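You operate a simulated robot arm through the tools that you are given. There is no shell and no other tool.

Carry out the task below with a simulated robot arm. There is one attempt and no reset: what you move stays moved.

Task
Dock the loose blue nozzle, then dry the damp sneaker for one hour with the red one.
Fine: the displays tell which is damp; move no nozzle while it blows; red nozzle back in its cup.

The check looks at the end state, three seconds after you hand in, the way a careful person would. Anything else that was tipped, shoved, dropped, spilled or broken makes it a failure.

Robot
A 7-joint arm with a two-finger parallel gripper, fixed in place. Base frame: the origin is at the foot of the arm, x ahead of it, y to its left, z up; the work surface is at about z = 0.84. Units: m, rad, N and s.
Its first joint turns from -2.304 to 2.304 rad. Payload 3.91 kg.
The TCP is the grasp point between the finger pads, 0.03 m short of the fingertips. In the tool frame z runs along the fingers and y along their closing line. Largest opening 0.11 m; finger width 0.02, thickness 0.01; the body of the gripper, 0.048 by 0.112 m, starts 0.055 m behind the TCP.
Orientation is told as [roll, pitch, yaw] about the base's x, y, z axes, in that order, counted from this pose: with the fingers straight down and closing along the base's y, the tool's x points along the base's -x, its y along +y and its z along -z.

Tools
- The arm moves only by the tool jog_arm. Its argument "motion" is a list that holds one entry, the list of rows, each a list of 6 numbers: the shift along the tool's x, y, z in m, then the turn, a rotation vector about the tool's x, y, z in degrees. In form: [[[x, y, z, ax, ay, az], ...]]. A call has 1 to 20 rows; each row shifts and turns the commanded pose from where the row before left it, along the tool's axes as they then stand. "gripper" is the finger opening in m, from 0 to 0.11, set as the call begins (left out, the last holds). Each row takes 0.2 s and may step no farther than 0.05 m and 0.15 rad from the row before; otherwise, or with a gripper value out of range, the whole call is refused. A pose out of reach is approached as far as the arm can. The call stops where the force on the tool passes 40 N (or 10 N more than at its start, if that is more) or the arm is blocked; 0.2 s more then pass. Each finger travels about 0.108 m/s and halts on what it meets, pressing with about 22 N; the grip force reading is that of the motor and also rises with nothing between the fingers. The clock runs only during rows and for 0.2 s after the last one: add rows that do not move to give the fingers time. It gives the time, the measured TCP pose, the force on the tool (base axes), the opening and the grip force at its end, in the units of the frame above (readings bear some noise), with the torque about the TCP (base axes, N m) and any sound that the robot's microphone picked up.
- Cameras (640 x 400 px; columns grow to the right, rows downward): "scene" is fixed at [0.051, 0.499, 1.4477]; the picture's right is [0.47, -0.88, 0.00], its down [-0.70, -0.37, -0.62] and it looks along [0.55, 0.29, -0.79] (base axes); focal length 306 px, centre (320, 200). "wrist" rides on the gripper at [0.072, 0.017, -0.103] in the tool frame; the picture's right is [-0.23, 0.97, 0.00], its down [-0.76, -0.18, -0.62] and it looks along [-0.61, -0.14, 0.78] (tool axes); focal length 222 px, centre (320, 200). There is no depth. A picture from a camera that has moved, and an enlarged one, comes with that camera's place and axes in the base frame and with its lens.
- camera(camera): a new picture of that camera. The clock stands still meanwhile.
- inspect(camera, box): a new picture of the part [left, top, right, bottom] of that camera's present view, enlarged. The clock stands still meanwhile.
- finish_job(): hands the job in; it is judged then, once.

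Places have to be worked out from the pictures, the camera data and where the tool is seen. Open the gripper and draw the arm clear of the work before you hand the job in, unless the task says otherwise.

The tools are called after "Request:" by a JSON object that holds its "fn" and its "kwargs". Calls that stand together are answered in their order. jog_arm: Moves the arm, as the interface text tells. Its arguments: {"type":"object","properties":{"motion":{"type":"array"},"gripper":{"type":"number"}},"required":["motion"]} The other tools are called the same way: camera (camera) takes a picture; inspect (camera, box) takes an enlarged picture of a part of a camera's view; finish_job () hands the job in.

At the start:

```text
t: 0.0
tool_pos: [0.3732, 0.5493, 1.1979]
tool_rot: [-0.001, 0.002, 0.0]
ft_force: [0.6, -0.3, -0.4]
ft_torque: [0.01, 0.03, -0.02]
width: 0.11
grasp_force: 0.1
```

scene: 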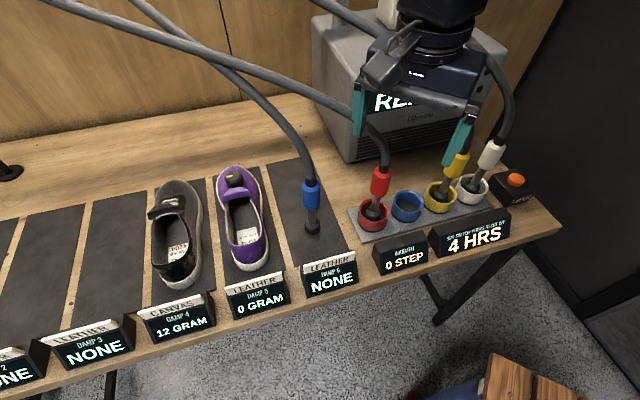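
wrist: 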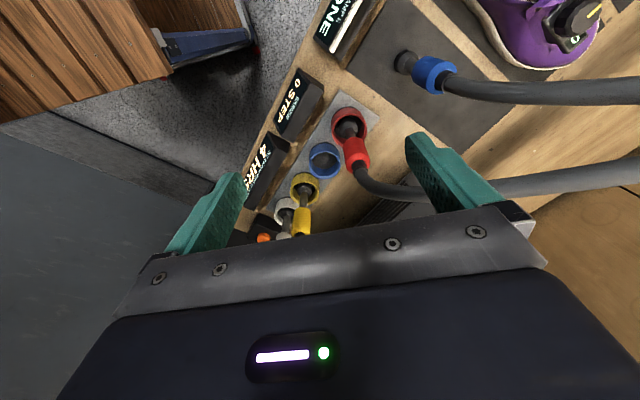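

I'll look closely at the displays, the cups and the machine before moving anything.

Request:
{"fn": "inspect", "kwargs": {"camera": "scene", "box": [340, 140, 560, 280]}}

Request:
{"fn": "inspect", "kwargs": {"camera": "scene", "box": [130, 150, 370, 350]}}

Request:
{"fn": "inspect", "kwargs": {"camera": "scene", "box": [0, 200, 240, 400]}}

Request:
{"fn": "inspect", "kwargs": {"camera": "scene", "box": [300, 0, 540, 160]}}

Request:
{"fn": "inspect", "kwargs": {"camera": "wrist", "box": [200, 0, 480, 250]}}

```text
2.86 times, centred on (450, 210) of scene
camera zoom: at [0.051, 0.499, 1.4477], right [0.47, -0.88, 0.0], down [-0.7, -0.37, -0.62], along [0.55, 0.29, -0.79], focal length 876 px, centre (-51, 171)
```

zoom: 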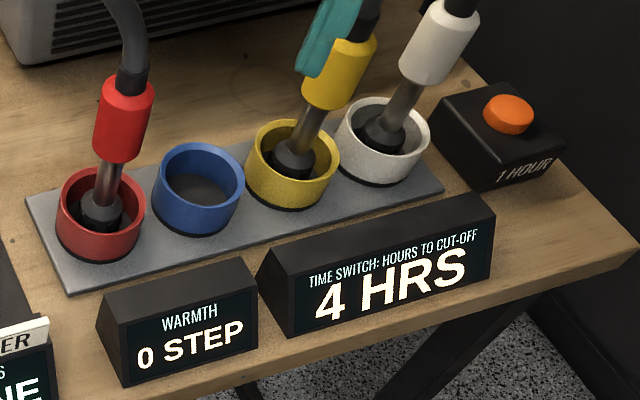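

```text
2.00 times, centred on (250, 250) of scene
camera zoom: at [0.051, 0.499, 1.4477], right [0.47, -0.88, 0.0], down [-0.7, -0.37, -0.62], along [0.55, 0.29, -0.79], focal length 613 px, centre (460, 100)
```

zoom: 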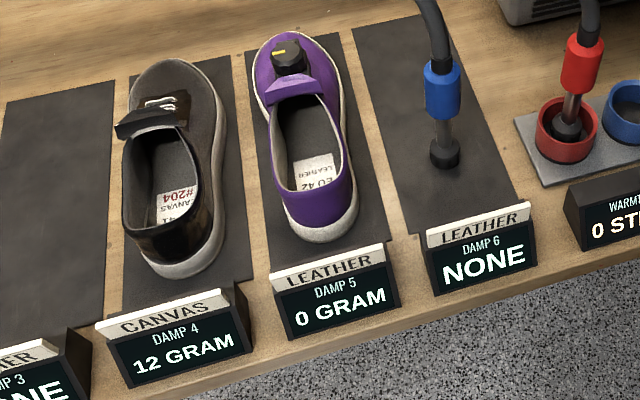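

```text
2.00 times, centred on (120, 300) of scene
camera zoom: at [0.051, 0.499, 1.4477], right [0.47, -0.88, 0.0], down [-0.7, -0.37, -0.62], along [0.55, 0.29, -0.79], focal length 613 px, centre (720, 0)
```

zoom: 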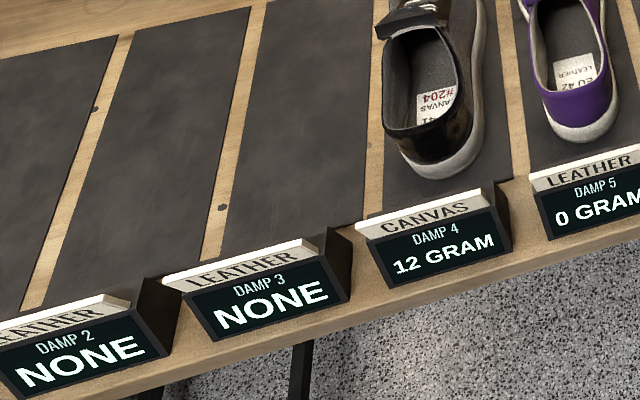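

```text
2.50 times, centred on (420, 80) of scene
camera zoom: at [0.051, 0.499, 1.4477], right [0.47, -0.88, 0.0], down [-0.7, -0.37, -0.62], along [0.55, 0.29, -0.79], focal length 766 px, centre (70, 500)
```

zoom: 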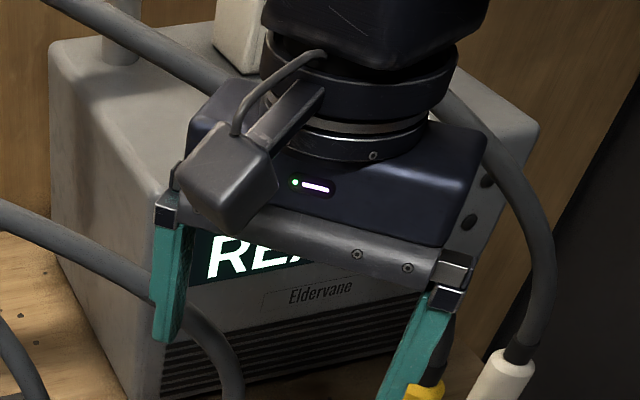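

```text
1.60 times, centred on (340, 125) of wrist
camera zoom: at [0.3004, 0.5658, 1.3007], right [0.23, 0.97, 0.0], down [0.76, -0.18, 0.62], along [0.61, -0.14, -0.78], focal length 355 px, centre (288, 320)
```

zoom: 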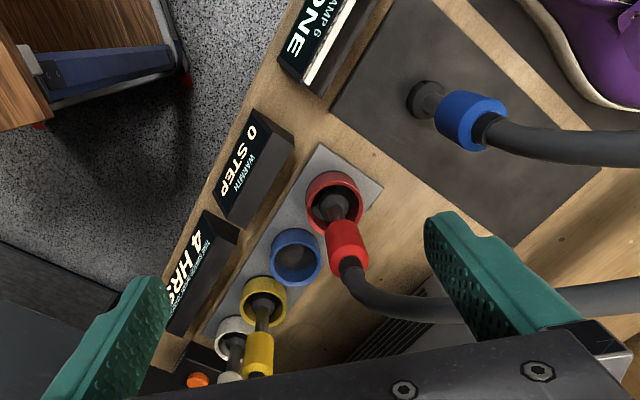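

Display 4 (canvas sneaker, bay 4) reads 12 GRAM and display 5 reads 0 GRAM, so the canvas sneaker is the damp one. I'll draw the gripper back from the hoses and turn it to face the table squarely, to get a better view of the machine and nozzles.

Request:
{"fn": "jog_arm", "kwargs": {"motion": [[[0.024, -0.024, -0.01, 0, 0, 0], [0.024, -0.024, -0.01, 0, 0, 0], [0.024, -0.024, -0.01, 0, 0, 0], [0, 0, 0, 0, 0, -7.5], [0, 0, 0, 0, 0, -7.5], [0, 0, 0, 0, 0, -7.5], [0, 0, 0, 0, 0, -7.5], [0, 0, 0, 0, 0, -7.5], [0, 0, 0, 0, 0, -7.5], [0, 0, 0, 0, 0, 0]]]}}

```text
t: 2.2
tool_pos: [0.3005, 0.4774, 1.2277]
tool_rot: [0.0, -0.001, 0.786]
ft_force: [-0.3, 0.3, 0.5]
ft_torque: [0.01, 0.01, 0.01]
width: 0.1103
grasp_force: 0.1
```

The arm is back and squared to the table (yaw 0.786). I'll take both views now.

Request:
{"fn": "camera", "kwargs": {"camera": "wrist"}}

Request:
{"fn": "camera", "kwargs": {"camera": "scene"}}

```text
taken
camera wrist: at [0.2375, 0.4379, 1.3308], right [-0.53, 0.85, 0.0], down [0.66, 0.41, 0.62], along [0.53, 0.33, -0.78], focal length 222 px, centre (320, 200)
```

wrist: 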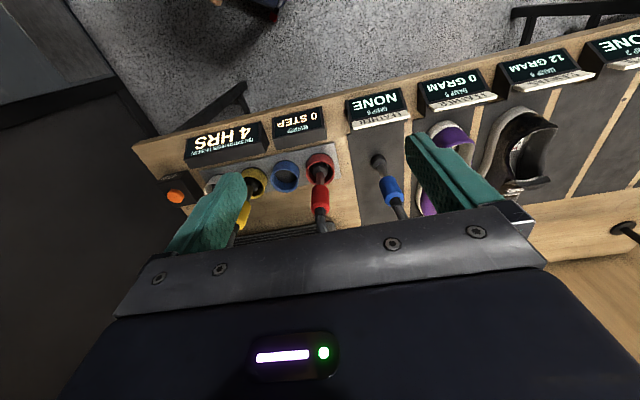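

```text
taken
```

scene: 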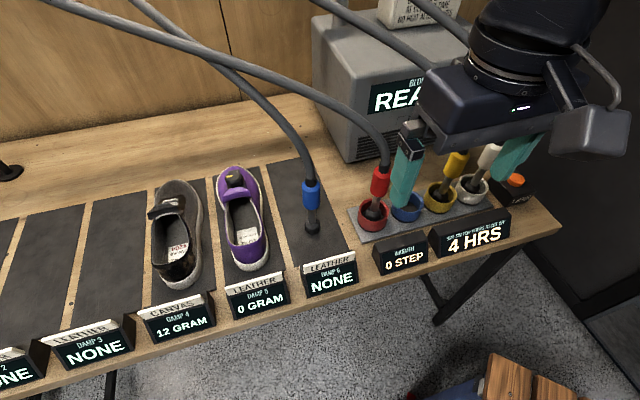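

There is a notice on top of the machine and a display saying READY or similar. I'll enlarge both.

Request:
{"fn": "inspect", "kwargs": {"camera": "scene", "box": [370, 0, 480, 70]}}

Request:
{"fn": "inspect", "kwargs": {"camera": "scene", "box": [340, 60, 440, 125]}}

Request:
{"fn": "inspect", "kwargs": {"camera": "scene", "box": [200, 150, 290, 210]}}

Request:
{"fn": "inspect", "kwargs": {"camera": "wrist", "box": [140, 100, 340, 225]}}

Request:
{"fn": "inspect", "kwargs": {"camera": "wrist", "box": [320, 20, 640, 220]}}

```text
5.71 times, centred on (425, 35) of scene
camera zoom: at [0.051, 0.499, 1.4477], right [0.47, -0.88, 0.0], down [-0.7, -0.37, -0.62], along [0.55, 0.29, -0.79], focal length 1752 px, centre (-280, 1143)
```

zoom: 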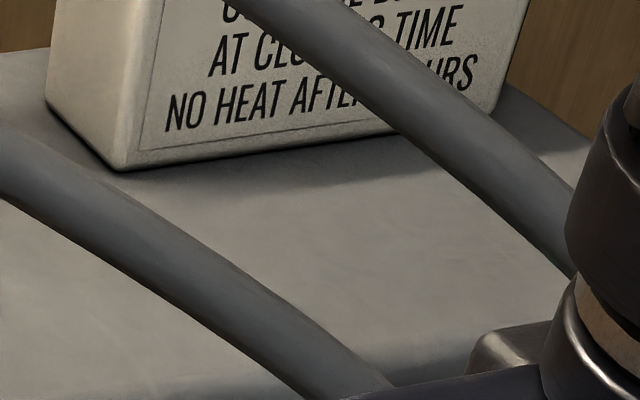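

```text
6.15 times, centred on (390, 92) of scene
camera zoom: at [0.051, 0.499, 1.4477], right [0.47, -0.88, 0.0], down [-0.7, -0.37, -0.62], along [0.55, 0.29, -0.79], focal length 1886 px, centre (-111, 862)
```

zoom: 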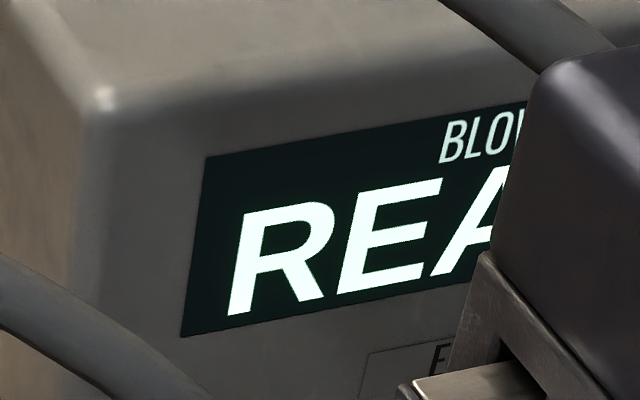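

```text
6.67 times, centred on (245, 180) of scene
camera zoom: at [0.051, 0.499, 1.4477], right [0.47, -0.88, 0.0], down [-0.7, -0.37, -0.62], along [0.55, 0.29, -0.79], focal length 2044 px, centre (820, 333)
```

zoom: 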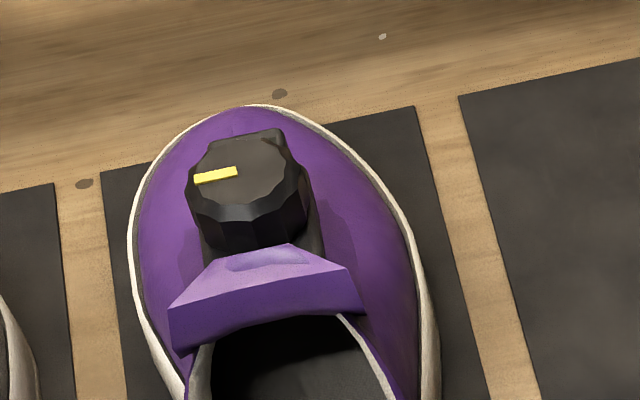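

```text
3.20 times, centred on (240, 162) of wrist
camera zoom: at [0.2375, 0.4379, 1.3308], right [-0.53, 0.85, 0.0], down [0.66, 0.41, 0.62], along [0.53, 0.33, -0.78], focal length 711 px, centre (576, 320)
```

zoom: 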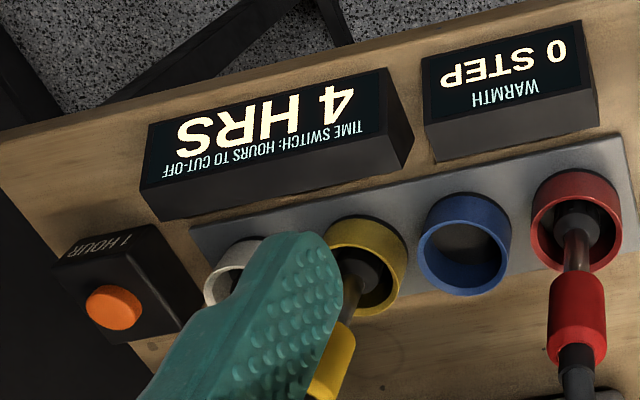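

```text
2.00 times, centred on (480, 120) of wrist
camera zoom: at [0.2375, 0.4379, 1.3308], right [-0.53, 0.85, 0.0], down [0.66, 0.41, 0.62], along [0.53, 0.33, -0.78], focal length 444 px, centre (0, 360)
```

zoom: 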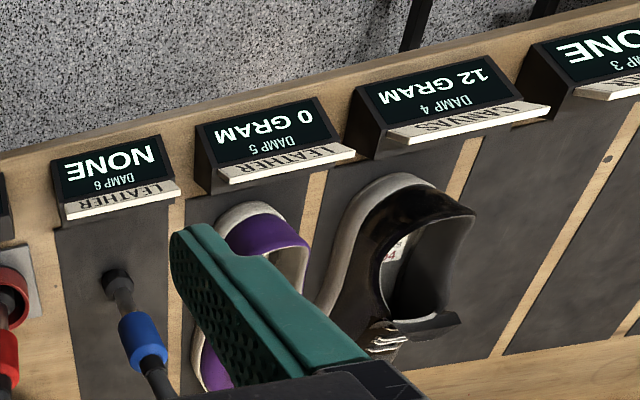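

The placard seems to carry instructions that I can't read in full from here. I'll pitch the tool up so that the wrist camera looks at the machine.

Request:
{"fn": "jog_arm", "kwargs": {"motion": [[[0, 0, 0, 0, -8, 0], [0, 0, 0, 0, -8, 0], [0, 0, 0, 0, -8, 0], [0, 0, 0, 0, -8, 0], [0, 0, 0, 0, -8, 0], [0, 0, 0, 0, 0, 0]]]}}

Request:
{"fn": "camera", "kwargs": {"camera": "wrist"}}

```text
t: 3.6
tool_pos: [0.301, 0.4778, 1.2271]
tool_rot: [0.002, -0.7, 0.785]
ft_force: [-0.3, -0.3, -0.3]
ft_torque: [0.02, -0.04, 0.01]
width: 0.11
grasp_force: 0.1
```

```text
taken
camera wrist: at [0.2024, 0.4027, 1.2599], right [-0.57, 0.81, 0.15], down [0.25, 0.0, 0.97], along [0.78, 0.58, -0.21], focal length 222 px, centre (320, 200)
```

wrist: 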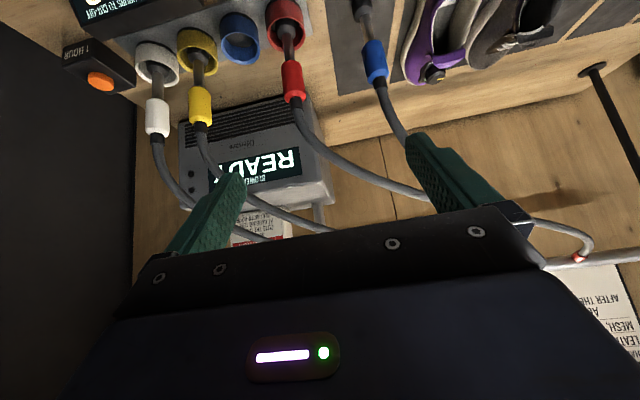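

There's also a poster on the wall (LEATHER / MESH / AFTER THE ...) and the card on the machine. I'll enlarge both.

Request:
{"fn": "inspect", "kwargs": {"camera": "wrist", "box": [540, 250, 640, 400]}}

Request:
{"fn": "inspect", "kwargs": {"camera": "wrist", "box": [200, 140, 330, 250]}}

Request:
{"fn": "inspect", "kwargs": {"camera": "wrist", "box": [400, 0, 560, 100]}}

```text
2.67 times, centred on (590, 325) of wrist
camera zoom: at [0.2024, 0.4027, 1.2599], right [-0.57, 0.81, 0.15], down [0.25, 0.0, 0.97], along [0.78, 0.58, -0.21], focal length 592 px, centre (-400, -133)
```

zoom: 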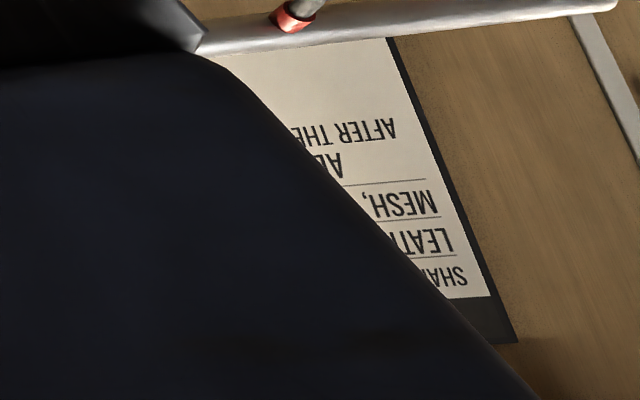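

```text
3.64 times, centred on (265, 195) of wrist
camera zoom: at [0.2024, 0.4027, 1.2599], right [-0.57, 0.81, 0.15], down [0.25, 0.0, 0.97], along [0.78, 0.58, -0.21], focal length 808 px, centre (520, 218)
```

zoom: 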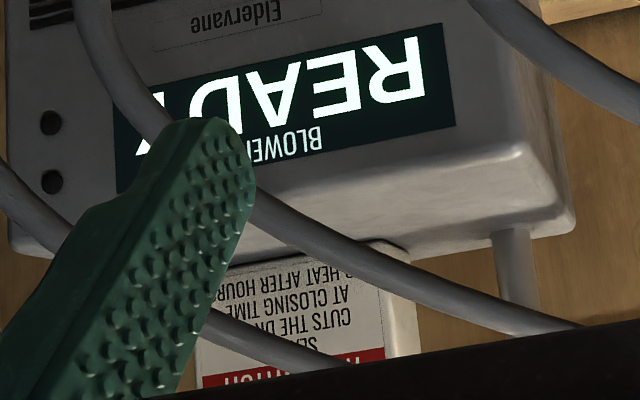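

```text
4.00 times, centred on (480, 50) of wrist
camera zoom: at [0.2024, 0.4027, 1.2599], right [-0.57, 0.81, 0.15], down [0.25, 0.0, 0.97], along [0.78, 0.58, -0.21], focal length 888 px, centre (-320, 800)
```

zoom: 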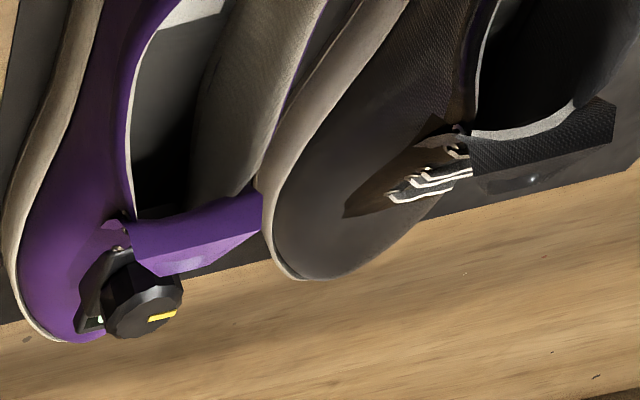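

The machine card seems to say the time switch cuts the dryer at closing time (no heat after hours). I need to read the wall poster too, so I'll turn left toward it.

Request:
{"fn": "jog_arm", "kwargs": {"motion": [[[0, 0, 0, -4.5, 0, -5.36], [0, 0, 0, -4.5, 0, -5.36], [0, 0, 0, -4.5, 0, -5.36], [0, 0, 0, -4.5, 0, -5.36], [0, 0, 0, -4.5, 0, -5.36], [0, 0, 0, 0, -8, 0], [0, 0, 0, 0, -8, 0], [0, 0, 0, 0, 0, 0]]]}}

Request:
{"fn": "camera", "kwargs": {"camera": "wrist"}}

Request:
{"fn": "camera", "kwargs": {"camera": "scene"}}

```text
t: 5.4
tool_pos: [0.2991, 0.4784, 1.2305]
tool_rot: [0.007, -0.944, 1.399]
ft_force: [-0.4, 0.1, 0.1]
ft_torque: [0.0, 0.01, 0.01]
width: 0.11
grasp_force: 0.1
out of reach, approached as far as the arm can: row 7
```

```text
taken
camera wrist: at [0.2608, 0.3569, 1.2329], right [-0.94, 0.29, 0.19], down [0.17, -0.09, 0.98], along [0.3, 0.95, 0.03], focal length 222 px, centre (320, 200)
```

wrist: 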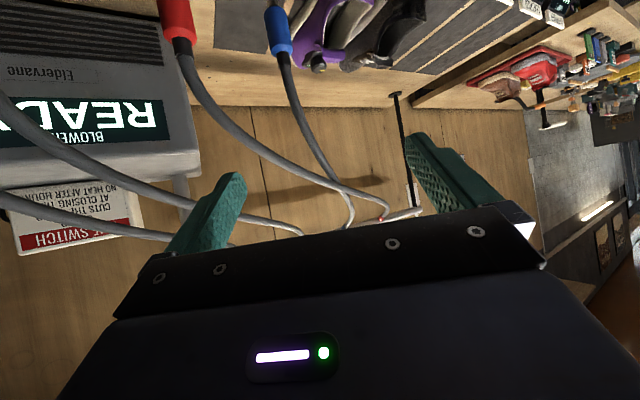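

```text
taken
```

scene: 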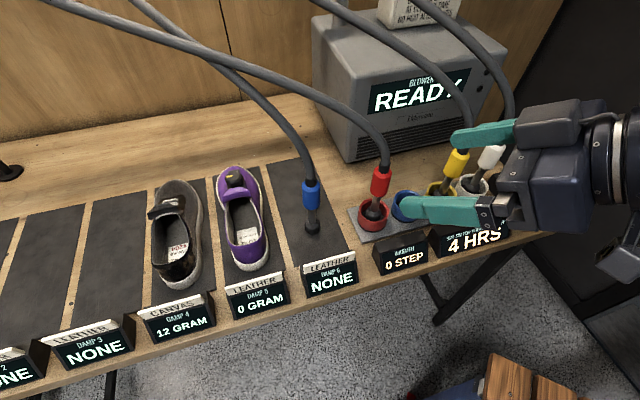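

The poster is hidden behind the gripper in this view. I'll ease the pitch and rise so that the camera is level with it.

Request:
{"fn": "jog_arm", "kwargs": {"motion": [[[0, 0, 0, 0, 8, 0], [0, 0, 0, 0, 8, 0], [-0.029, 0, -0.0345, 0, 0, 0], [-0.029, 0, -0.0345, 0, 0, 0], [-0.029, 0, -0.0345, 0, 0, 0], [-0.029, 0, -0.0345, 0, 0, 0], [-0.029, 0, -0.0345, 0, 0, 0], [-0.029, 0, -0.0345, 0, 0, 0], [0, 0, 0, 0, 0, 0]]]}}

Request:
{"fn": "camera", "kwargs": {"camera": "wrist"}}

```text
t: 7.4
tool_pos: [0.2993, 0.4787, 1.4997]
tool_rot: [0.0, -0.698, 1.395]
ft_force: [-0.1, -0.8, 0.2]
ft_torque: [0.0, 0.0, 0.03]
width: 0.11
grasp_force: 0.1
```

```text
taken
camera wrist: at [0.2618, 0.3617, 1.5341], right [-0.93, 0.34, 0.15], down [0.21, 0.15, 0.97], along [0.31, 0.93, -0.21], focal length 222 px, centre (320, 200)
```

wrist: 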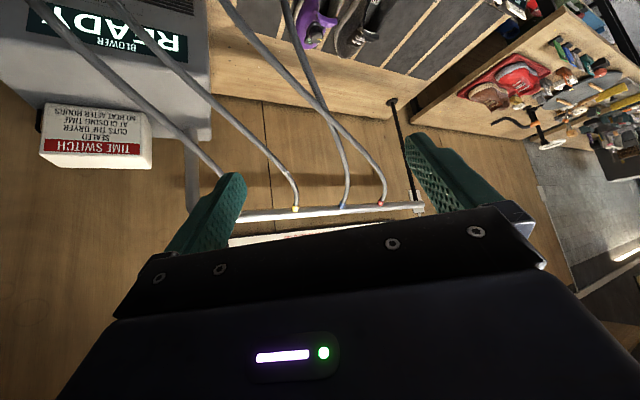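

The box says the time switch is sealed and cuts the dryer at closing time. The poster is just beyond the rail, so I'll pitch up further to bring it out from behind the gripper.

Request:
{"fn": "jog_arm", "kwargs": {"motion": [[[-0.029, 0, -0.0345, 0, 0, 0], [-0.029, 0, -0.0345, 0, 0, 0], [0, 0, 0, 0, -8, 0], [0, 0, 0, 0, -8, 0], [0, 0, 0, 0, -8, 0], [0, 0, 0, 0, 0, 0]]]}}

Request:
{"fn": "camera", "kwargs": {"camera": "wrist"}}

```text
t: 8.8
tool_pos: [0.2995, 0.4782, 1.5902]
tool_rot: [0.0, -1.12, 1.393]
ft_force: [0.5, -0.1, 0.2]
ft_torque: [0.0, 0.03, 0.03]
width: 0.1102
grasp_force: 0.1
```

```text
taken
camera wrist: at [0.2616, 0.3591, 1.5718], right [-0.94, 0.27, 0.2], down [0.14, -0.26, 0.96], along [0.31, 0.93, 0.2], focal length 222 px, centre (320, 200)
```

wrist: 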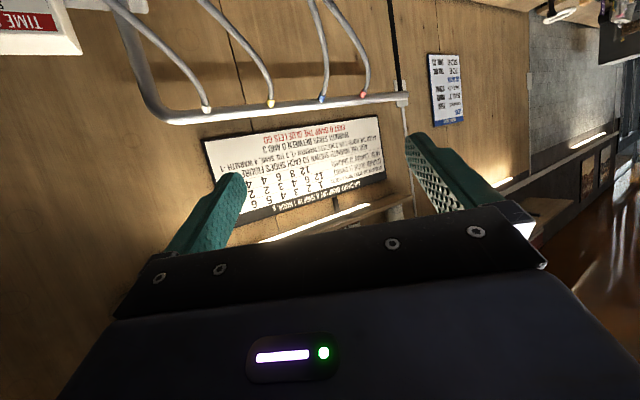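

Now the poster is visible and shows a table of warmth steps. I'll enlarge it and the blue sign next to it.

Request:
{"fn": "inspect", "kwargs": {"camera": "wrist", "box": [200, 110, 300, 225]}}

Request:
{"fn": "inspect", "kwargs": {"camera": "wrist", "box": [290, 105, 400, 215]}}

Request:
{"fn": "inspect", "kwargs": {"camera": "wrist", "box": [420, 45, 480, 135]}}

```text
3.48 times, centred on (250, 168) of wrist
camera zoom: at [0.2616, 0.3591, 1.5718], right [-0.94, 0.27, 0.2], down [0.14, -0.26, 0.96], along [0.31, 0.93, 0.2], focal length 773 px, centre (564, 313)
```

zoom: 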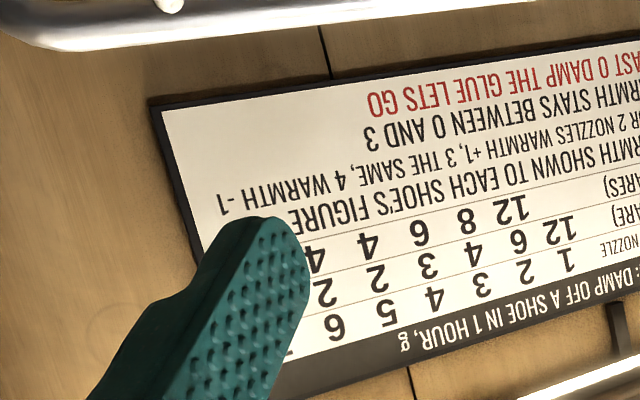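

```text
3.64 times, centred on (345, 160) of wrist
camera zoom: at [0.2616, 0.3591, 1.5718], right [-0.94, 0.27, 0.2], down [0.14, -0.26, 0.96], along [0.31, 0.93, 0.2], focal length 808 px, centre (229, 346)
```

zoom: 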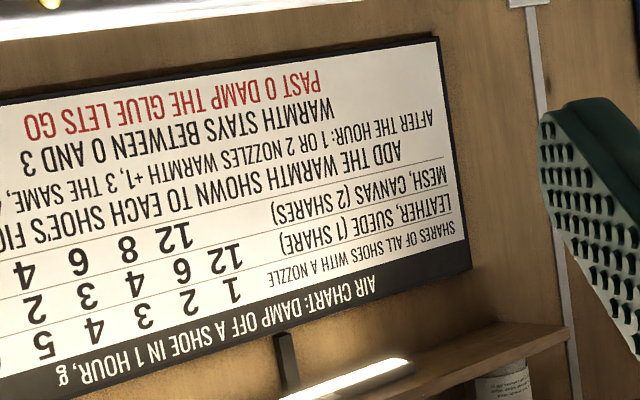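

```text
4.44 times, centred on (450, 90) of wrist
camera zoom: at [0.2616, 0.3591, 1.5718], right [-0.94, 0.27, 0.2], down [0.14, -0.26, 0.96], along [0.31, 0.93, 0.2], focal length 987 px, centre (-258, 689)
```

zoom: 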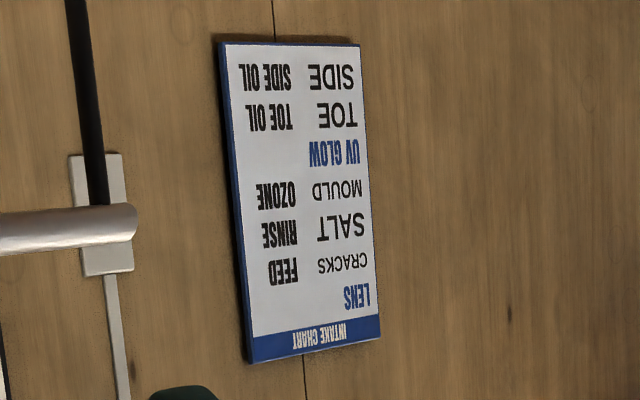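

The chart explains it: canvas (2 shares) on its own loses 12 g in one hour at warmth 0, which is exactly the 12 g shown. So it is only the red nozzle in the canvas shoe and one press of the 1 HOUR button, since going past 0 damages the glue. I'll go back down to the front of the table.

Request:
{"fn": "jog_arm", "kwargs": {"motion": [[[0, 0, 0, 0, 8, 0], [0, 0, 0, 0, 8, 0], [0, 0, 0, 0, 8, 0], [0.029, 0, 0.0345, 0, 0, 0], [0.029, 0, 0.0345, 0, 0, 0], [0.029, 0, 0.0345, 0, 0, 0], [0.029, 0, 0.0345, 0, 0, 0], [0.029, 0, 0.0345, 0, 0, 0], [0.029, 0, 0.0345, 0, 0, 0], [0.029, 0, 0.0345, 0, 0, 0], [0.029, 0, 0.0345, 0, 0, 0], [0, 0, 0, 4.5, 0, 5.36], [0, 0, 0, 4.5, 0, 5.36], [0, 0, 0, 4.5, 0, 5.36], [0, 0, 0, 4.5, 0, 5.36], [0, 0, 0, 4.5, 0, 5.36], [0, 0, 0, 0, 5, 0], [0, 0, 0, 0, 5, 0], [0, 0, 0, 0, 0, 0]]]}}

Request:
{"fn": "camera", "kwargs": {"camera": "wrist"}}

Request:
{"fn": "camera", "kwargs": {"camera": "scene"}}

```text
t: 12.8
tool_pos: [0.298, 0.4784, 1.232]
tool_rot: [-0.001, -0.523, 0.783]
ft_force: [-0.4, 0.6, 0.4]
ft_torque: [-0.02, 0.01, -0.02]
width: 0.1098
grasp_force: 0.0
```

```text
taken
camera wrist: at [0.206, 0.4096, 1.2843], right [-0.55, 0.83, 0.11], down [0.37, 0.12, 0.92], along [0.75, 0.55, -0.37], focal length 222 px, centre (320, 200)
```

wrist: 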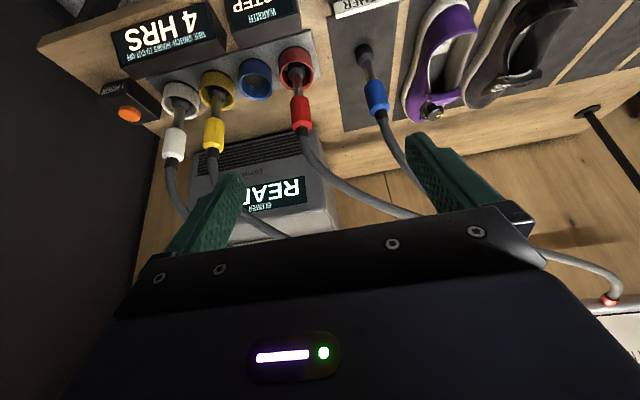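

```text
taken
```

scene: 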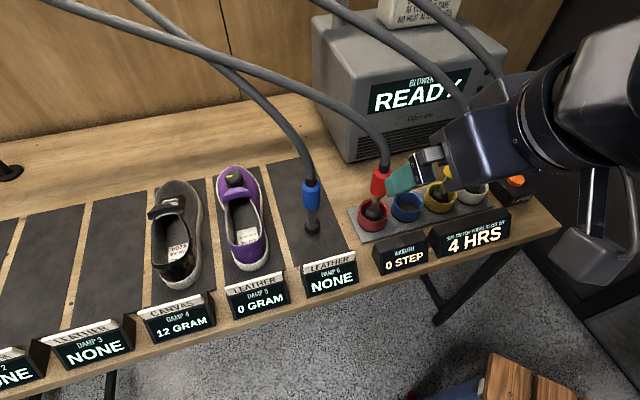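

I'll take enlarged views from both cameras so I can triangulate the blue nozzle, its cup and the red nozzle.

Request:
{"fn": "inspect", "kwargs": {"camera": "scene", "box": [290, 160, 420, 241]}}

Request:
{"fn": "inspect", "kwargs": {"camera": "wrist", "box": [220, 20, 412, 140]}}

Request:
{"fn": "inspect", "kwargs": {"camera": "wrist", "box": [390, 0, 550, 120]}}

Request:
{"fn": "inspect", "kwargs": {"camera": "wrist", "box": [80, 20, 272, 140]}}

```text
4.92 times, centred on (355, 200) of scene
camera zoom: at [0.051, 0.499, 1.4477], right [0.47, -0.88, 0.0], down [-0.7, -0.37, -0.62], along [0.55, 0.29, -0.79], focal length 1509 px, centre (148, 198)
```

zoom: 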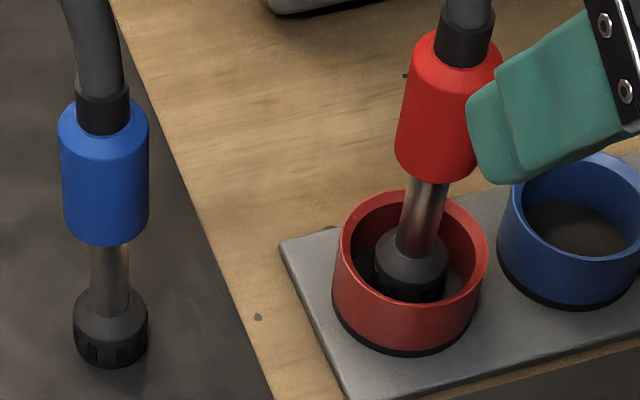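

```text
3.33 times, centred on (316, 80) of wrist
camera zoom: at [0.206, 0.4096, 1.2843], right [-0.55, 0.83, 0.11], down [0.37, 0.12, 0.92], along [0.75, 0.55, -0.37], focal length 740 px, centre (333, 600)
```

zoom: 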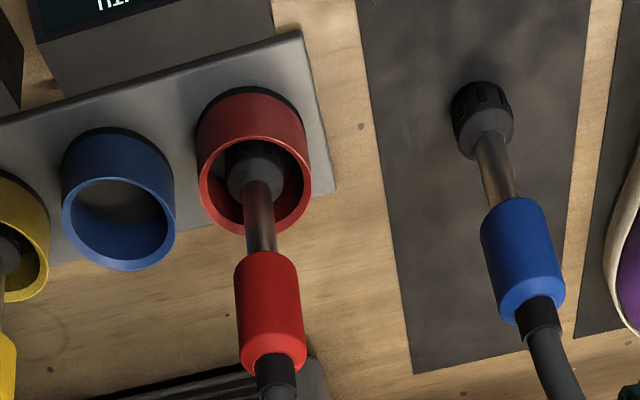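

```text
3.33 times, centred on (470, 60) of wrist
camera zoom: at [0.206, 0.4096, 1.2843], right [-0.55, 0.83, 0.11], down [0.37, 0.12, 0.92], along [0.75, 0.55, -0.37], focal length 740 px, centre (-180, 667)
```

zoom: 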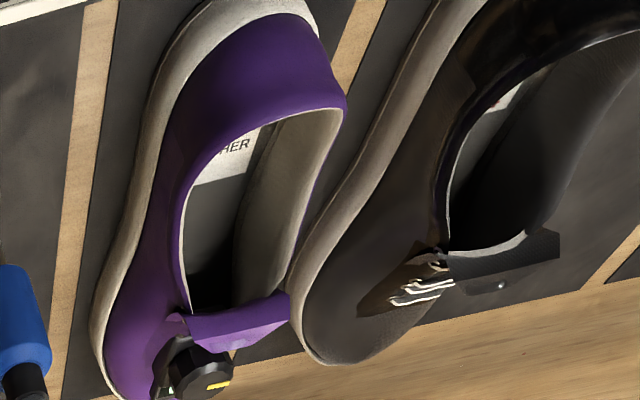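

```text
3.33 times, centred on (176, 80) of wrist
camera zoom: at [0.206, 0.4096, 1.2843], right [-0.55, 0.83, 0.11], down [0.37, 0.12, 0.92], along [0.75, 0.55, -0.37], focal length 740 px, centre (800, 600)
```

zoom: 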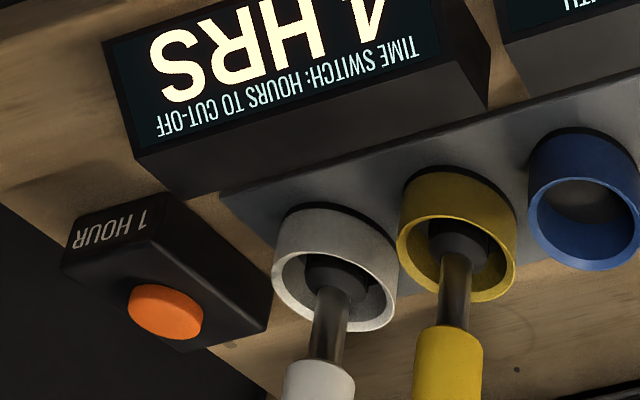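

Triangulation agrees well: the blue nozzle stands upright with its handle centre at about (0.384, 0.695, 0.972), the blue cup rim is at about (0.538, 0.523, 0.877), and the red handle is at about (0.468, 0.583, 0.986). I'll check how the hoses cross before I carry anything.

Request:
{"fn": "inspect", "kwargs": {"camera": "scene", "box": [150, 20, 310, 120]}}

Request:
{"fn": "inspect", "kwargs": {"camera": "wrist", "box": [290, 100, 450, 220]}}

```text
4.00 times, centred on (230, 70) of scene
camera zoom: at [0.051, 0.499, 1.4477], right [0.47, -0.88, 0.0], down [-0.7, -0.37, -0.62], along [0.55, 0.29, -0.79], focal length 1226 px, centre (680, 720)
```

zoom: 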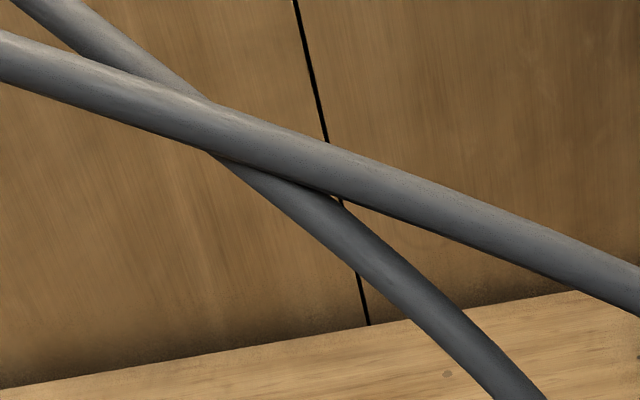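

```text
3.33 times, centred on (370, 160) of wrist
camera zoom: at [0.206, 0.4096, 1.2843], right [-0.55, 0.83, 0.11], down [0.37, 0.12, 0.92], along [0.75, 0.55, -0.37], focal length 740 px, centre (153, 333)
```

zoom: 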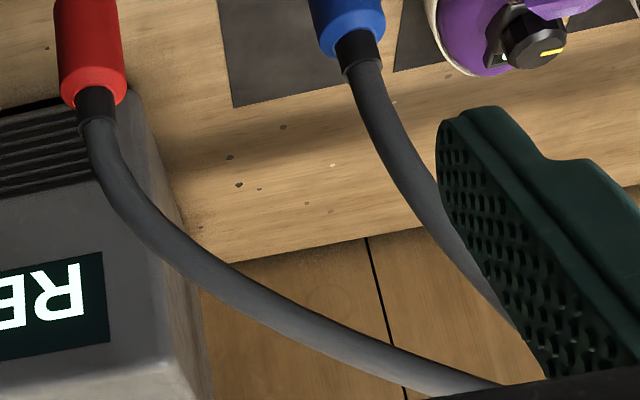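

Red's hose passes over blue's, and both hang well above nozzle height. I'll pitch to 45° and move to a pre-grasp about 10 cm back along the approach line from the blue handle.

Request:
{"fn": "jog_arm", "kwargs": {"motion": [[[0, 0, 0, 0, -7.5, 0], [0, 0, 0, 0, -7.5, 0], [0.0054, 0.0154, 0.0392, 0, 0, 0], [0.0054, 0.0154, 0.0392, 0, 0, 0], [0.0054, 0.0154, 0.0392, 0, 0, 0], [0.0054, 0.0154, 0.0392, 0, 0, 0], [0.0054, 0.0154, 0.0392, 0, 0, 0], [0.0054, 0.0154, 0.0392, 0, 0, 0], [0, 0, 0, 0, 0, 0]]], "gripper": 0.085}}

Request:
{"fn": "camera", "kwargs": {"camera": "wrist"}}

Request:
{"fn": "camera", "kwargs": {"camera": "scene"}}

```text
t: 14.8
tool_pos: [0.3356, 0.6453, 1.0416]
tool_rot: [-0.001, -0.785, 0.785]
ft_force: [0.4, 0.3, -0.4]
ft_torque: [0.0, -0.02, 0.04]
width: 0.0852
grasp_force: 0.1
```

```text
taken
camera wrist: at [0.235, 0.5699, 1.0636], right [-0.57, 0.8, 0.16], down [0.19, -0.06, 0.98], along [0.79, 0.59, -0.12], focal length 222 px, centre (320, 200)
```

wrist: 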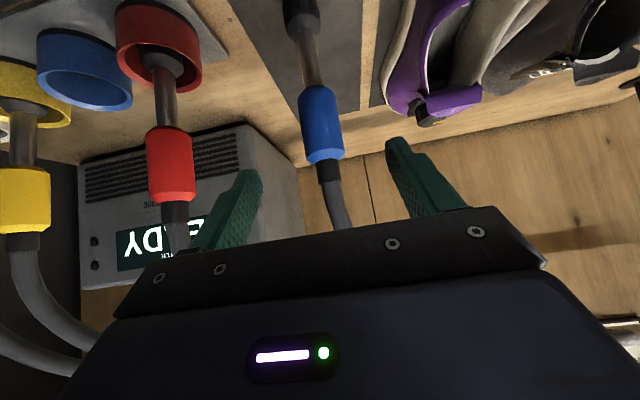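

```text
taken
```

scene: 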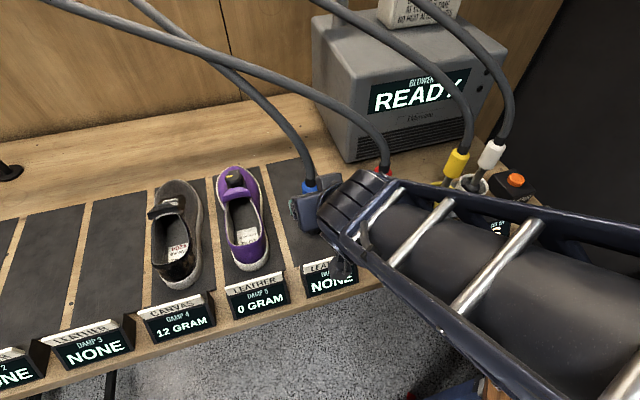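

The blue handle appears at (322,123), where my estimate predicts (321,127), so the position is confirmed. I'll advance along the approach line onto the handle.

Request:
{"fn": "jog_arm", "kwargs": {"motion": [[[0, 0, 0.02, 0, 0, 0], [0, 0, 0.02, 0, 0, 0], [0, 0, 0.02, 0, 0, 0], [0, 0, 0.02, 0, 0, 0], [0, 0, 0.018, 0, 0, 0], [0, 0, 0, 0, 0, 0]]]}}

Request:
{"fn": "camera", "kwargs": {"camera": "wrist"}}

```text
t: 16.2
tool_pos: [0.3842, 0.6953, 0.9718]
tool_rot: [-0.001, -0.786, 0.786]
ft_force: [0.3, 0.2, -0.3]
ft_torque: [0.02, 0.03, -0.01]
width: 0.0851
grasp_force: 0.0
```

```text
taken
camera wrist: at [0.2841, 0.6184, 0.9951], right [-0.57, 0.8, 0.16], down [0.2, -0.06, 0.98], along [0.79, 0.59, -0.12], focal length 222 px, centre (320, 200)
```

wrist: 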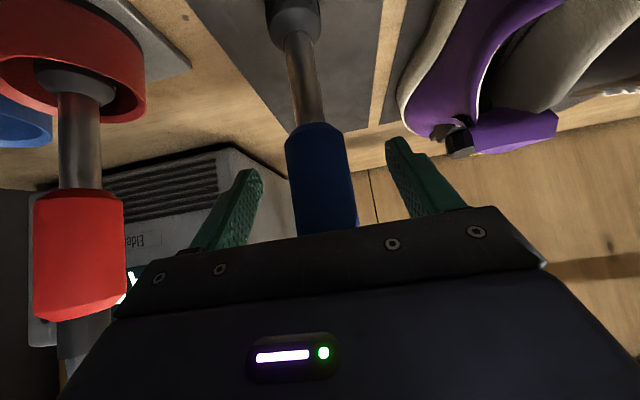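

The handle sits centred between the fingers and nothing has been touched. I'll close on it.

Request:
{"fn": "jog_arm", "kwargs": {"motion": [[[0, 0, 0, 0, 0, 0], [0, 0, 0, 0, 0, 0], [0, 0, 0, 0, 0, 0], [0, 0, 0, 0, 0, 0], [0, 0, 0, 0, 0, 0]]], "gripper": 0.02}}

Request:
{"fn": "camera", "kwargs": {"camera": "wrist"}}

```text
t: 17.4
tool_pos: [0.3838, 0.6938, 0.9722]
tool_rot: [0.001, -0.786, 0.785]
ft_force: [-0.7, 1.3, 0.0]
ft_torque: [0.08, 0.11, -0.01]
width: 0.0351
grasp_force: 22.0
```

```text
taken
camera wrist: at [0.2841, 0.6184, 0.9952], right [-0.57, 0.8, 0.16], down [0.19, -0.06, 0.98], along [0.79, 0.59, -0.12], focal length 222 px, centre (320, 200)
```

wrist: 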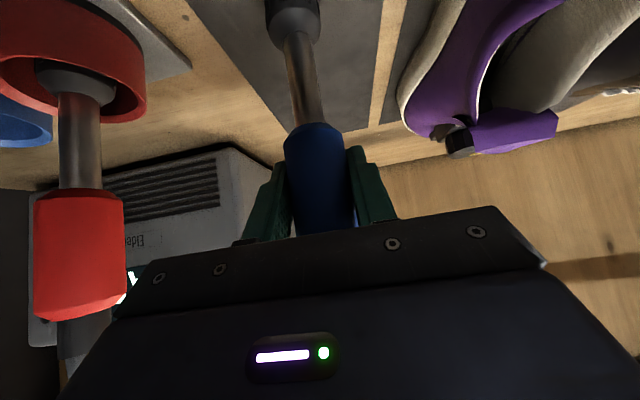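

I have a firm grip (width 0.035, 22 N). I'll lift straight up 4 cm and check the forces.

Request:
{"fn": "jog_arm", "kwargs": {"motion": [[[-0.0071, 0, -0.0071, 0, 0, 0], [-0.0071, 0, -0.0071, 0, 0, 0], [-0.0071, 0, -0.0071, 0, 0, 0], [-0.0071, 0, -0.0071, 0, 0, 0], [0, 0, 0, 0, 0, 0]]]}}

Request:
{"fn": "camera", "kwargs": {"camera": "scene"}}

Request:
{"fn": "camera", "kwargs": {"camera": "wrist"}}

```text
t: 18.6
tool_pos: [0.3845, 0.6945, 1.0134]
tool_rot: [-0.001, -0.786, 0.786]
ft_force: [0.1, 0.4, -2.9]
ft_torque: [0.03, 0.03, -0.01]
width: 0.0352
grasp_force: 22.5
```

```text
taken
```

scene: 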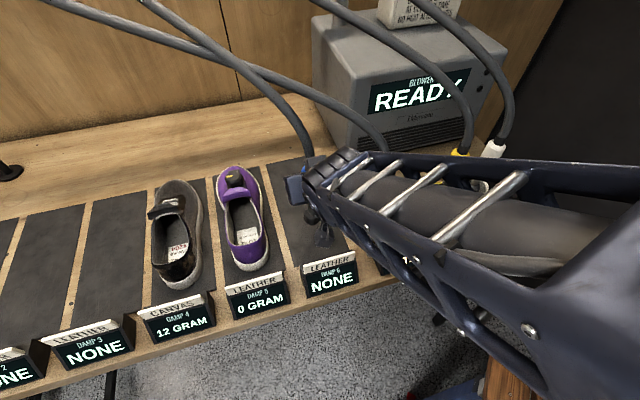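

```text
taken
camera wrist: at [0.2842, 0.6186, 1.035], right [-0.57, 0.8, 0.16], down [0.19, -0.06, 0.98], along [0.79, 0.59, -0.12], focal length 222 px, centre (320, 200)
```

wrist: 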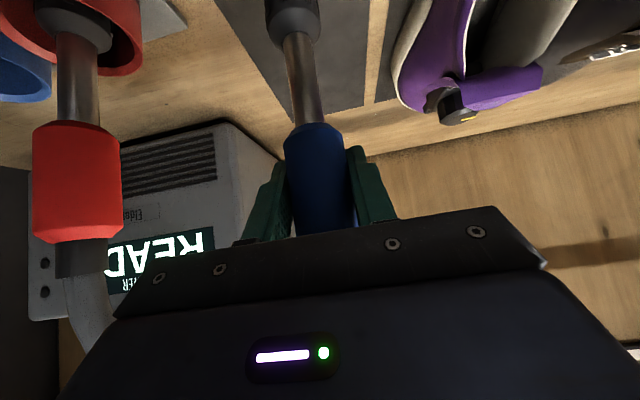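

The lift is clean with about 2.8 N of weight and no hose pull. I'll raise it 6 cm more, draw it back toward me to clear the red nozzle, then move right to the blue cup's column.

Request:
{"fn": "jog_arm", "kwargs": {"motion": [[[-0.0141, 0, -0.0141, 0, 0, 0], [-0.0141, 0, -0.0141, 0, 0, 0], [-0.0141, 0, -0.0141, 0, 0, 0], [0.02, 0, -0.02, 0, 0, 0], [0.02, 0, -0.02, 0, 0, 0], [0.02, 0, -0.02, 0, 0, 0], [0.02, 0, -0.02, 0, 0, 0], [0, 0, 0, 0, 0, 0]]]}}

Request:
{"fn": "camera", "kwargs": {"camera": "wrist"}}

Request:
{"fn": "camera", "kwargs": {"camera": "scene"}}

```text
t: 20.4
tool_pos: [0.3032, 0.6139, 1.0715]
tool_rot: [0.0, -0.785, 0.783]
ft_force: [0.0, -0.7, -0.5]
ft_torque: [0.01, 0.02, -0.03]
width: 0.0355
grasp_force: 22.4
```

```text
taken
camera wrist: at [0.2039, 0.5385, 1.0943], right [-0.57, 0.8, 0.16], down [0.2, -0.06, 0.98], along [0.8, 0.59, -0.12], focal length 222 px, centre (320, 200)
```

wrist: 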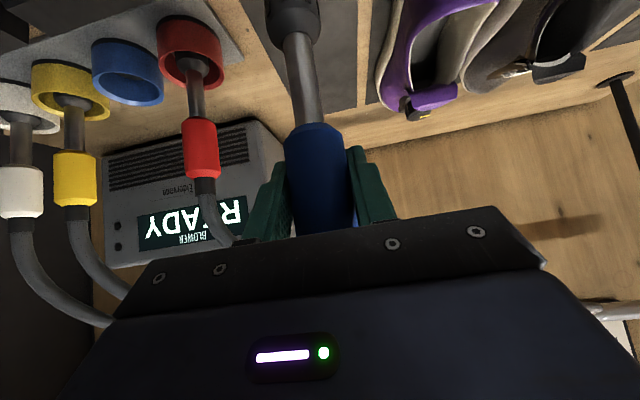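

```text
taken
```

scene: 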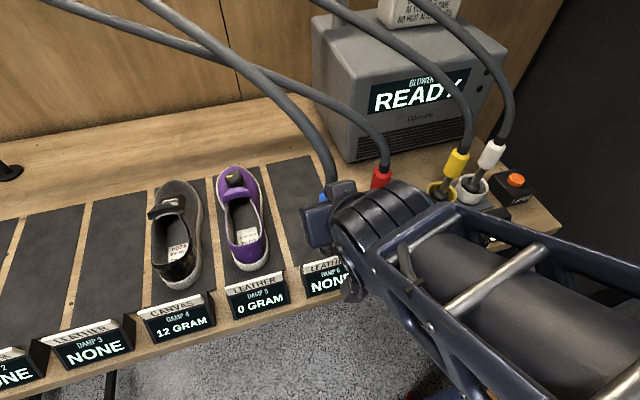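

Clear of the red nozzle. I'll move right in stages and watch the force and the red nozzle for any hose interaction.

Request:
{"fn": "jog_arm", "kwargs": {"motion": [[[0, -0.03, 0, 0, 0, 0], [0, -0.03, 0, 0, 0, 0], [0, -0.03, 0, 0, 0, 0], [0, 0, 0, 0, 0, 0]]]}}

Request:
{"fn": "camera", "kwargs": {"camera": "wrist"}}

Request:
{"fn": "camera", "kwargs": {"camera": "scene"}}

```text
t: 21.4
tool_pos: [0.3684, 0.5515, 1.0719]
tool_rot: [0.002, -0.787, 0.784]
ft_force: [-0.1, 0.1, -2.5]
ft_torque: [-0.01, 0.0, 0.03]
width: 0.0354
grasp_force: 21.8
```

```text
taken
camera wrist: at [0.2682, 0.4752, 1.0943], right [-0.57, 0.8, 0.16], down [0.19, -0.06, 0.98], along [0.79, 0.59, -0.12], focal length 222 px, centre (320, 200)
```

wrist: 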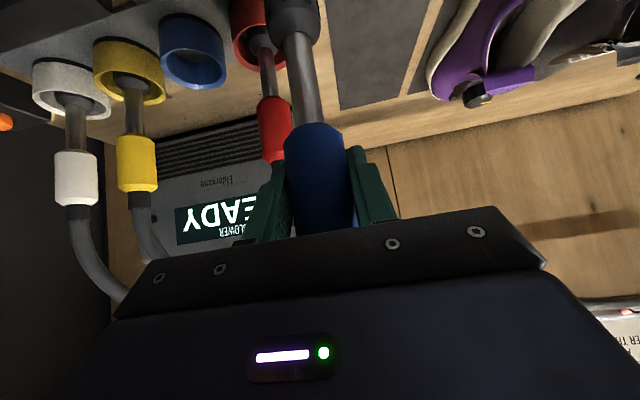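

```text
taken
```

scene: 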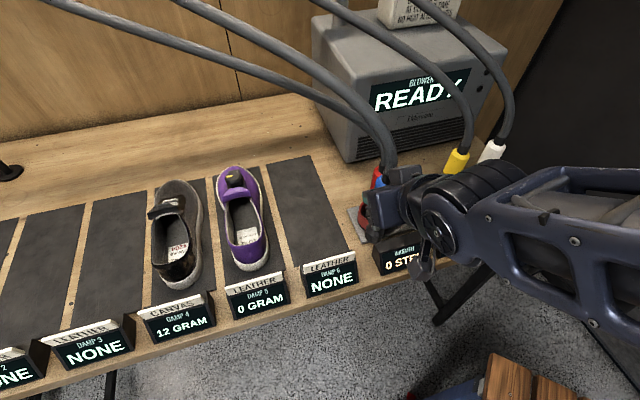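

The red nozzle is undisturbed and there's no extra force, so I'll continue right to the blue cup's column.

Request:
{"fn": "jog_arm", "kwargs": {"motion": [[[0, -0.035, 0, 0, 0, 0], [0, -0.035, 0, 0, 0, 0], [0, -0.035, 0, 0, 0, 0], [0, -0.0345, 0, 0, 0, 0], [0, 0, 0, 0, 0, 0]]]}}

Request:
{"fn": "camera", "kwargs": {"camera": "wrist"}}

Request:
{"fn": "camera", "kwargs": {"camera": "scene"}}

```text
t: 22.6
tool_pos: [0.4668, 0.4531, 1.0716]
tool_rot: [0.0, -0.783, 0.785]
ft_force: [-0.2, -0.2, -1.7]
ft_torque: [0.01, 0.0, 0.0]
width: 0.035
grasp_force: 22.1
```

```text
taken
camera wrist: at [0.3662, 0.3767, 1.0939], right [-0.57, 0.8, 0.16], down [0.19, -0.06, 0.98], along [0.79, 0.59, -0.12], focal length 222 px, centre (320, 200)
```

wrist: 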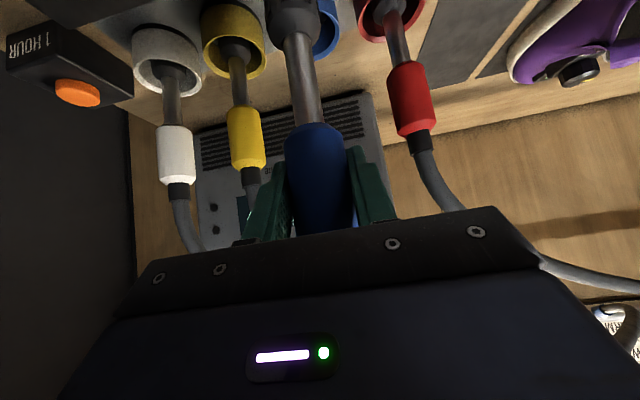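

```text
taken
```

scene: 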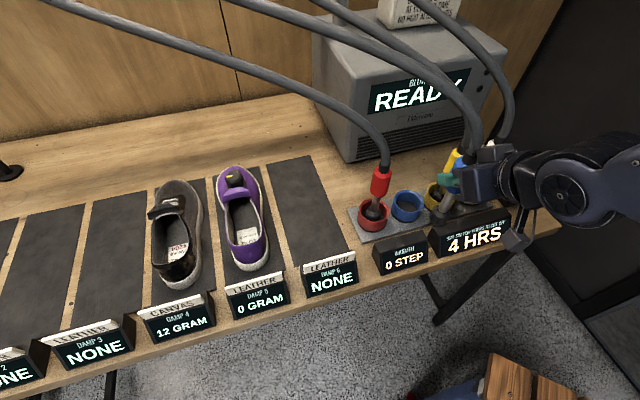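

The nozzle is in line with the blue cup, which is partly visible just behind the tip. I'll move forward over the cup at this height and check from both cameras before lowering.

Request:
{"fn": "jog_arm", "kwargs": {"motion": [[[-0.0176, -0.0003, 0.0176, 0, 0, 0], [-0.0176, -0.0003, 0.0176, 0, 0, 0], [-0.0176, -0.0003, 0.0176, 0, 0, 0], [-0.0176, 0, 0.0176, 0, 0, 0], [0, 0, 0, 0, 0, 0]]]}}

Request:
{"fn": "camera", "kwargs": {"camera": "wrist"}}

Request:
{"fn": "inspect", "kwargs": {"camera": "scene", "box": [340, 130, 500, 250]}}

```text
t: 23.8
tool_pos: [0.5369, 0.5216, 1.0703]
tool_rot: [-0.001, -0.784, 0.784]
ft_force: [0.8, -1.2, -1.6]
ft_torque: [0.01, 0.05, 0.0]
width: 0.0353
grasp_force: 22.0
```

```text
taken
camera wrist: at [0.437, 0.4462, 1.0939], right [-0.57, 0.8, 0.16], down [0.19, -0.06, 0.98], along [0.79, 0.59, -0.12], focal length 222 px, centre (320, 200)
```

wrist: 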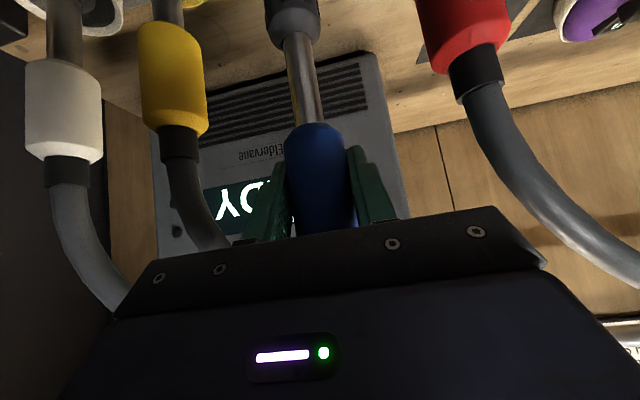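

```text
3.33 times, centred on (420, 190) of scene
camera zoom: at [0.051, 0.499, 1.4477], right [0.47, -0.88, 0.0], down [-0.7, -0.37, -0.62], along [0.55, 0.29, -0.79], focal length 1022 px, centre (-13, 233)
```

zoom: 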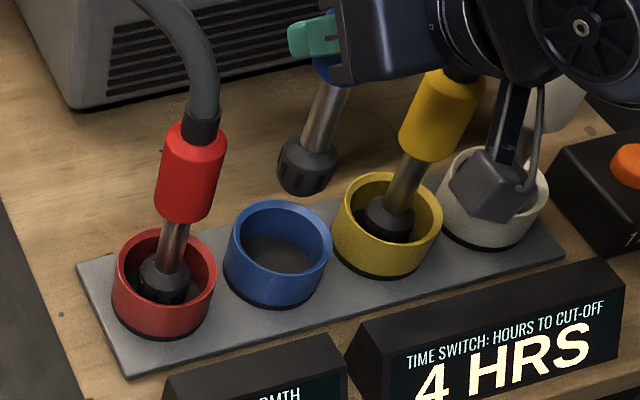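

The tip and cup project where predicted (the tip is right over the cup, within about 2 mm). I'll lower most of the way into the cup.

Request:
{"fn": "jog_arm", "kwargs": {"motion": [[[0.0099, 0, 0.0099, 0, 0, 0], [0.0099, 0, 0.0099, 0, 0, 0], [0.0099, 0, 0.0099, 0, 0, 0], [0.0099, 0, 0.0099, 0, 0, 0], [0, 0, 0, 0, 0, 0]]]}}

Request:
{"fn": "inspect", "kwargs": {"camera": "scene", "box": [340, 130, 500, 250]}}

Request:
{"fn": "camera", "kwargs": {"camera": "wrist"}}

```text
t: 25.0
tool_pos: [0.5375, 0.522, 1.0152]
tool_rot: [0.0, -0.786, 0.785]
ft_force: [-0.4, -0.2, -2.8]
ft_torque: [-0.02, 0.0, 0.03]
width: 0.035
grasp_force: 22.1
```

```text
3.33 times, centred on (420, 190) of scene
camera zoom: at [0.051, 0.499, 1.4477], right [0.47, -0.88, 0.0], down [-0.7, -0.37, -0.62], along [0.55, 0.29, -0.79], focal length 1022 px, centre (-13, 233)
```

zoom: 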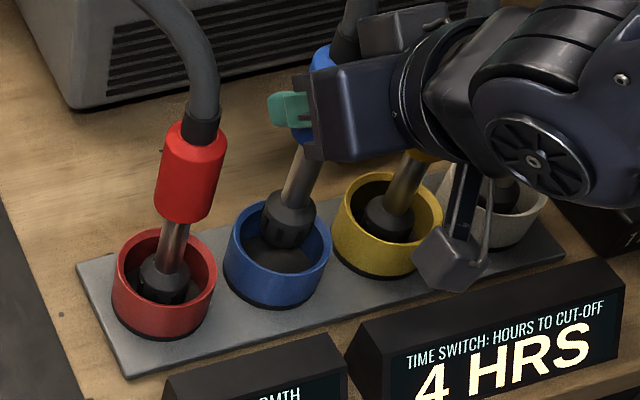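

```text
taken
camera wrist: at [0.4376, 0.4457, 1.0381], right [-0.57, 0.8, 0.16], down [0.19, -0.06, 0.98], along [0.79, 0.59, -0.12], focal length 222 px, centre (320, 200)
```

wrist: 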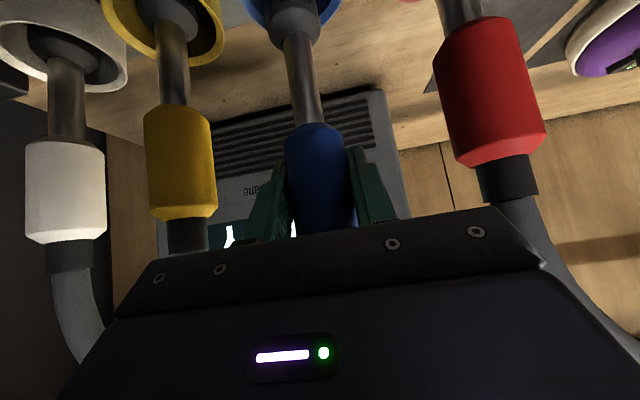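

The tip is entering the cup centrally with no contact. I'll lower slowly until it seats.

Request:
{"fn": "jog_arm", "kwargs": {"motion": [[[0.0071, 0, 0.0071, 0, 0, 0], [0.0071, 0, 0.0071, 0, 0, 0], [0.0021, 0, 0.0021, 0, 0, 0], [0.0014, 0, 0.0014, 0, 0, 0], [0, 0, 0, 0, 0, 0]]]}}

```text
t: 26.2
tool_pos: [0.5382, 0.5206, 0.9902]
tool_rot: [0.0, -0.787, 0.784]
ft_force: [0.3, 0.4, -1.7]
ft_torque: [-0.01, 0.04, -0.02]
width: 0.0353
grasp_force: 22.2
```

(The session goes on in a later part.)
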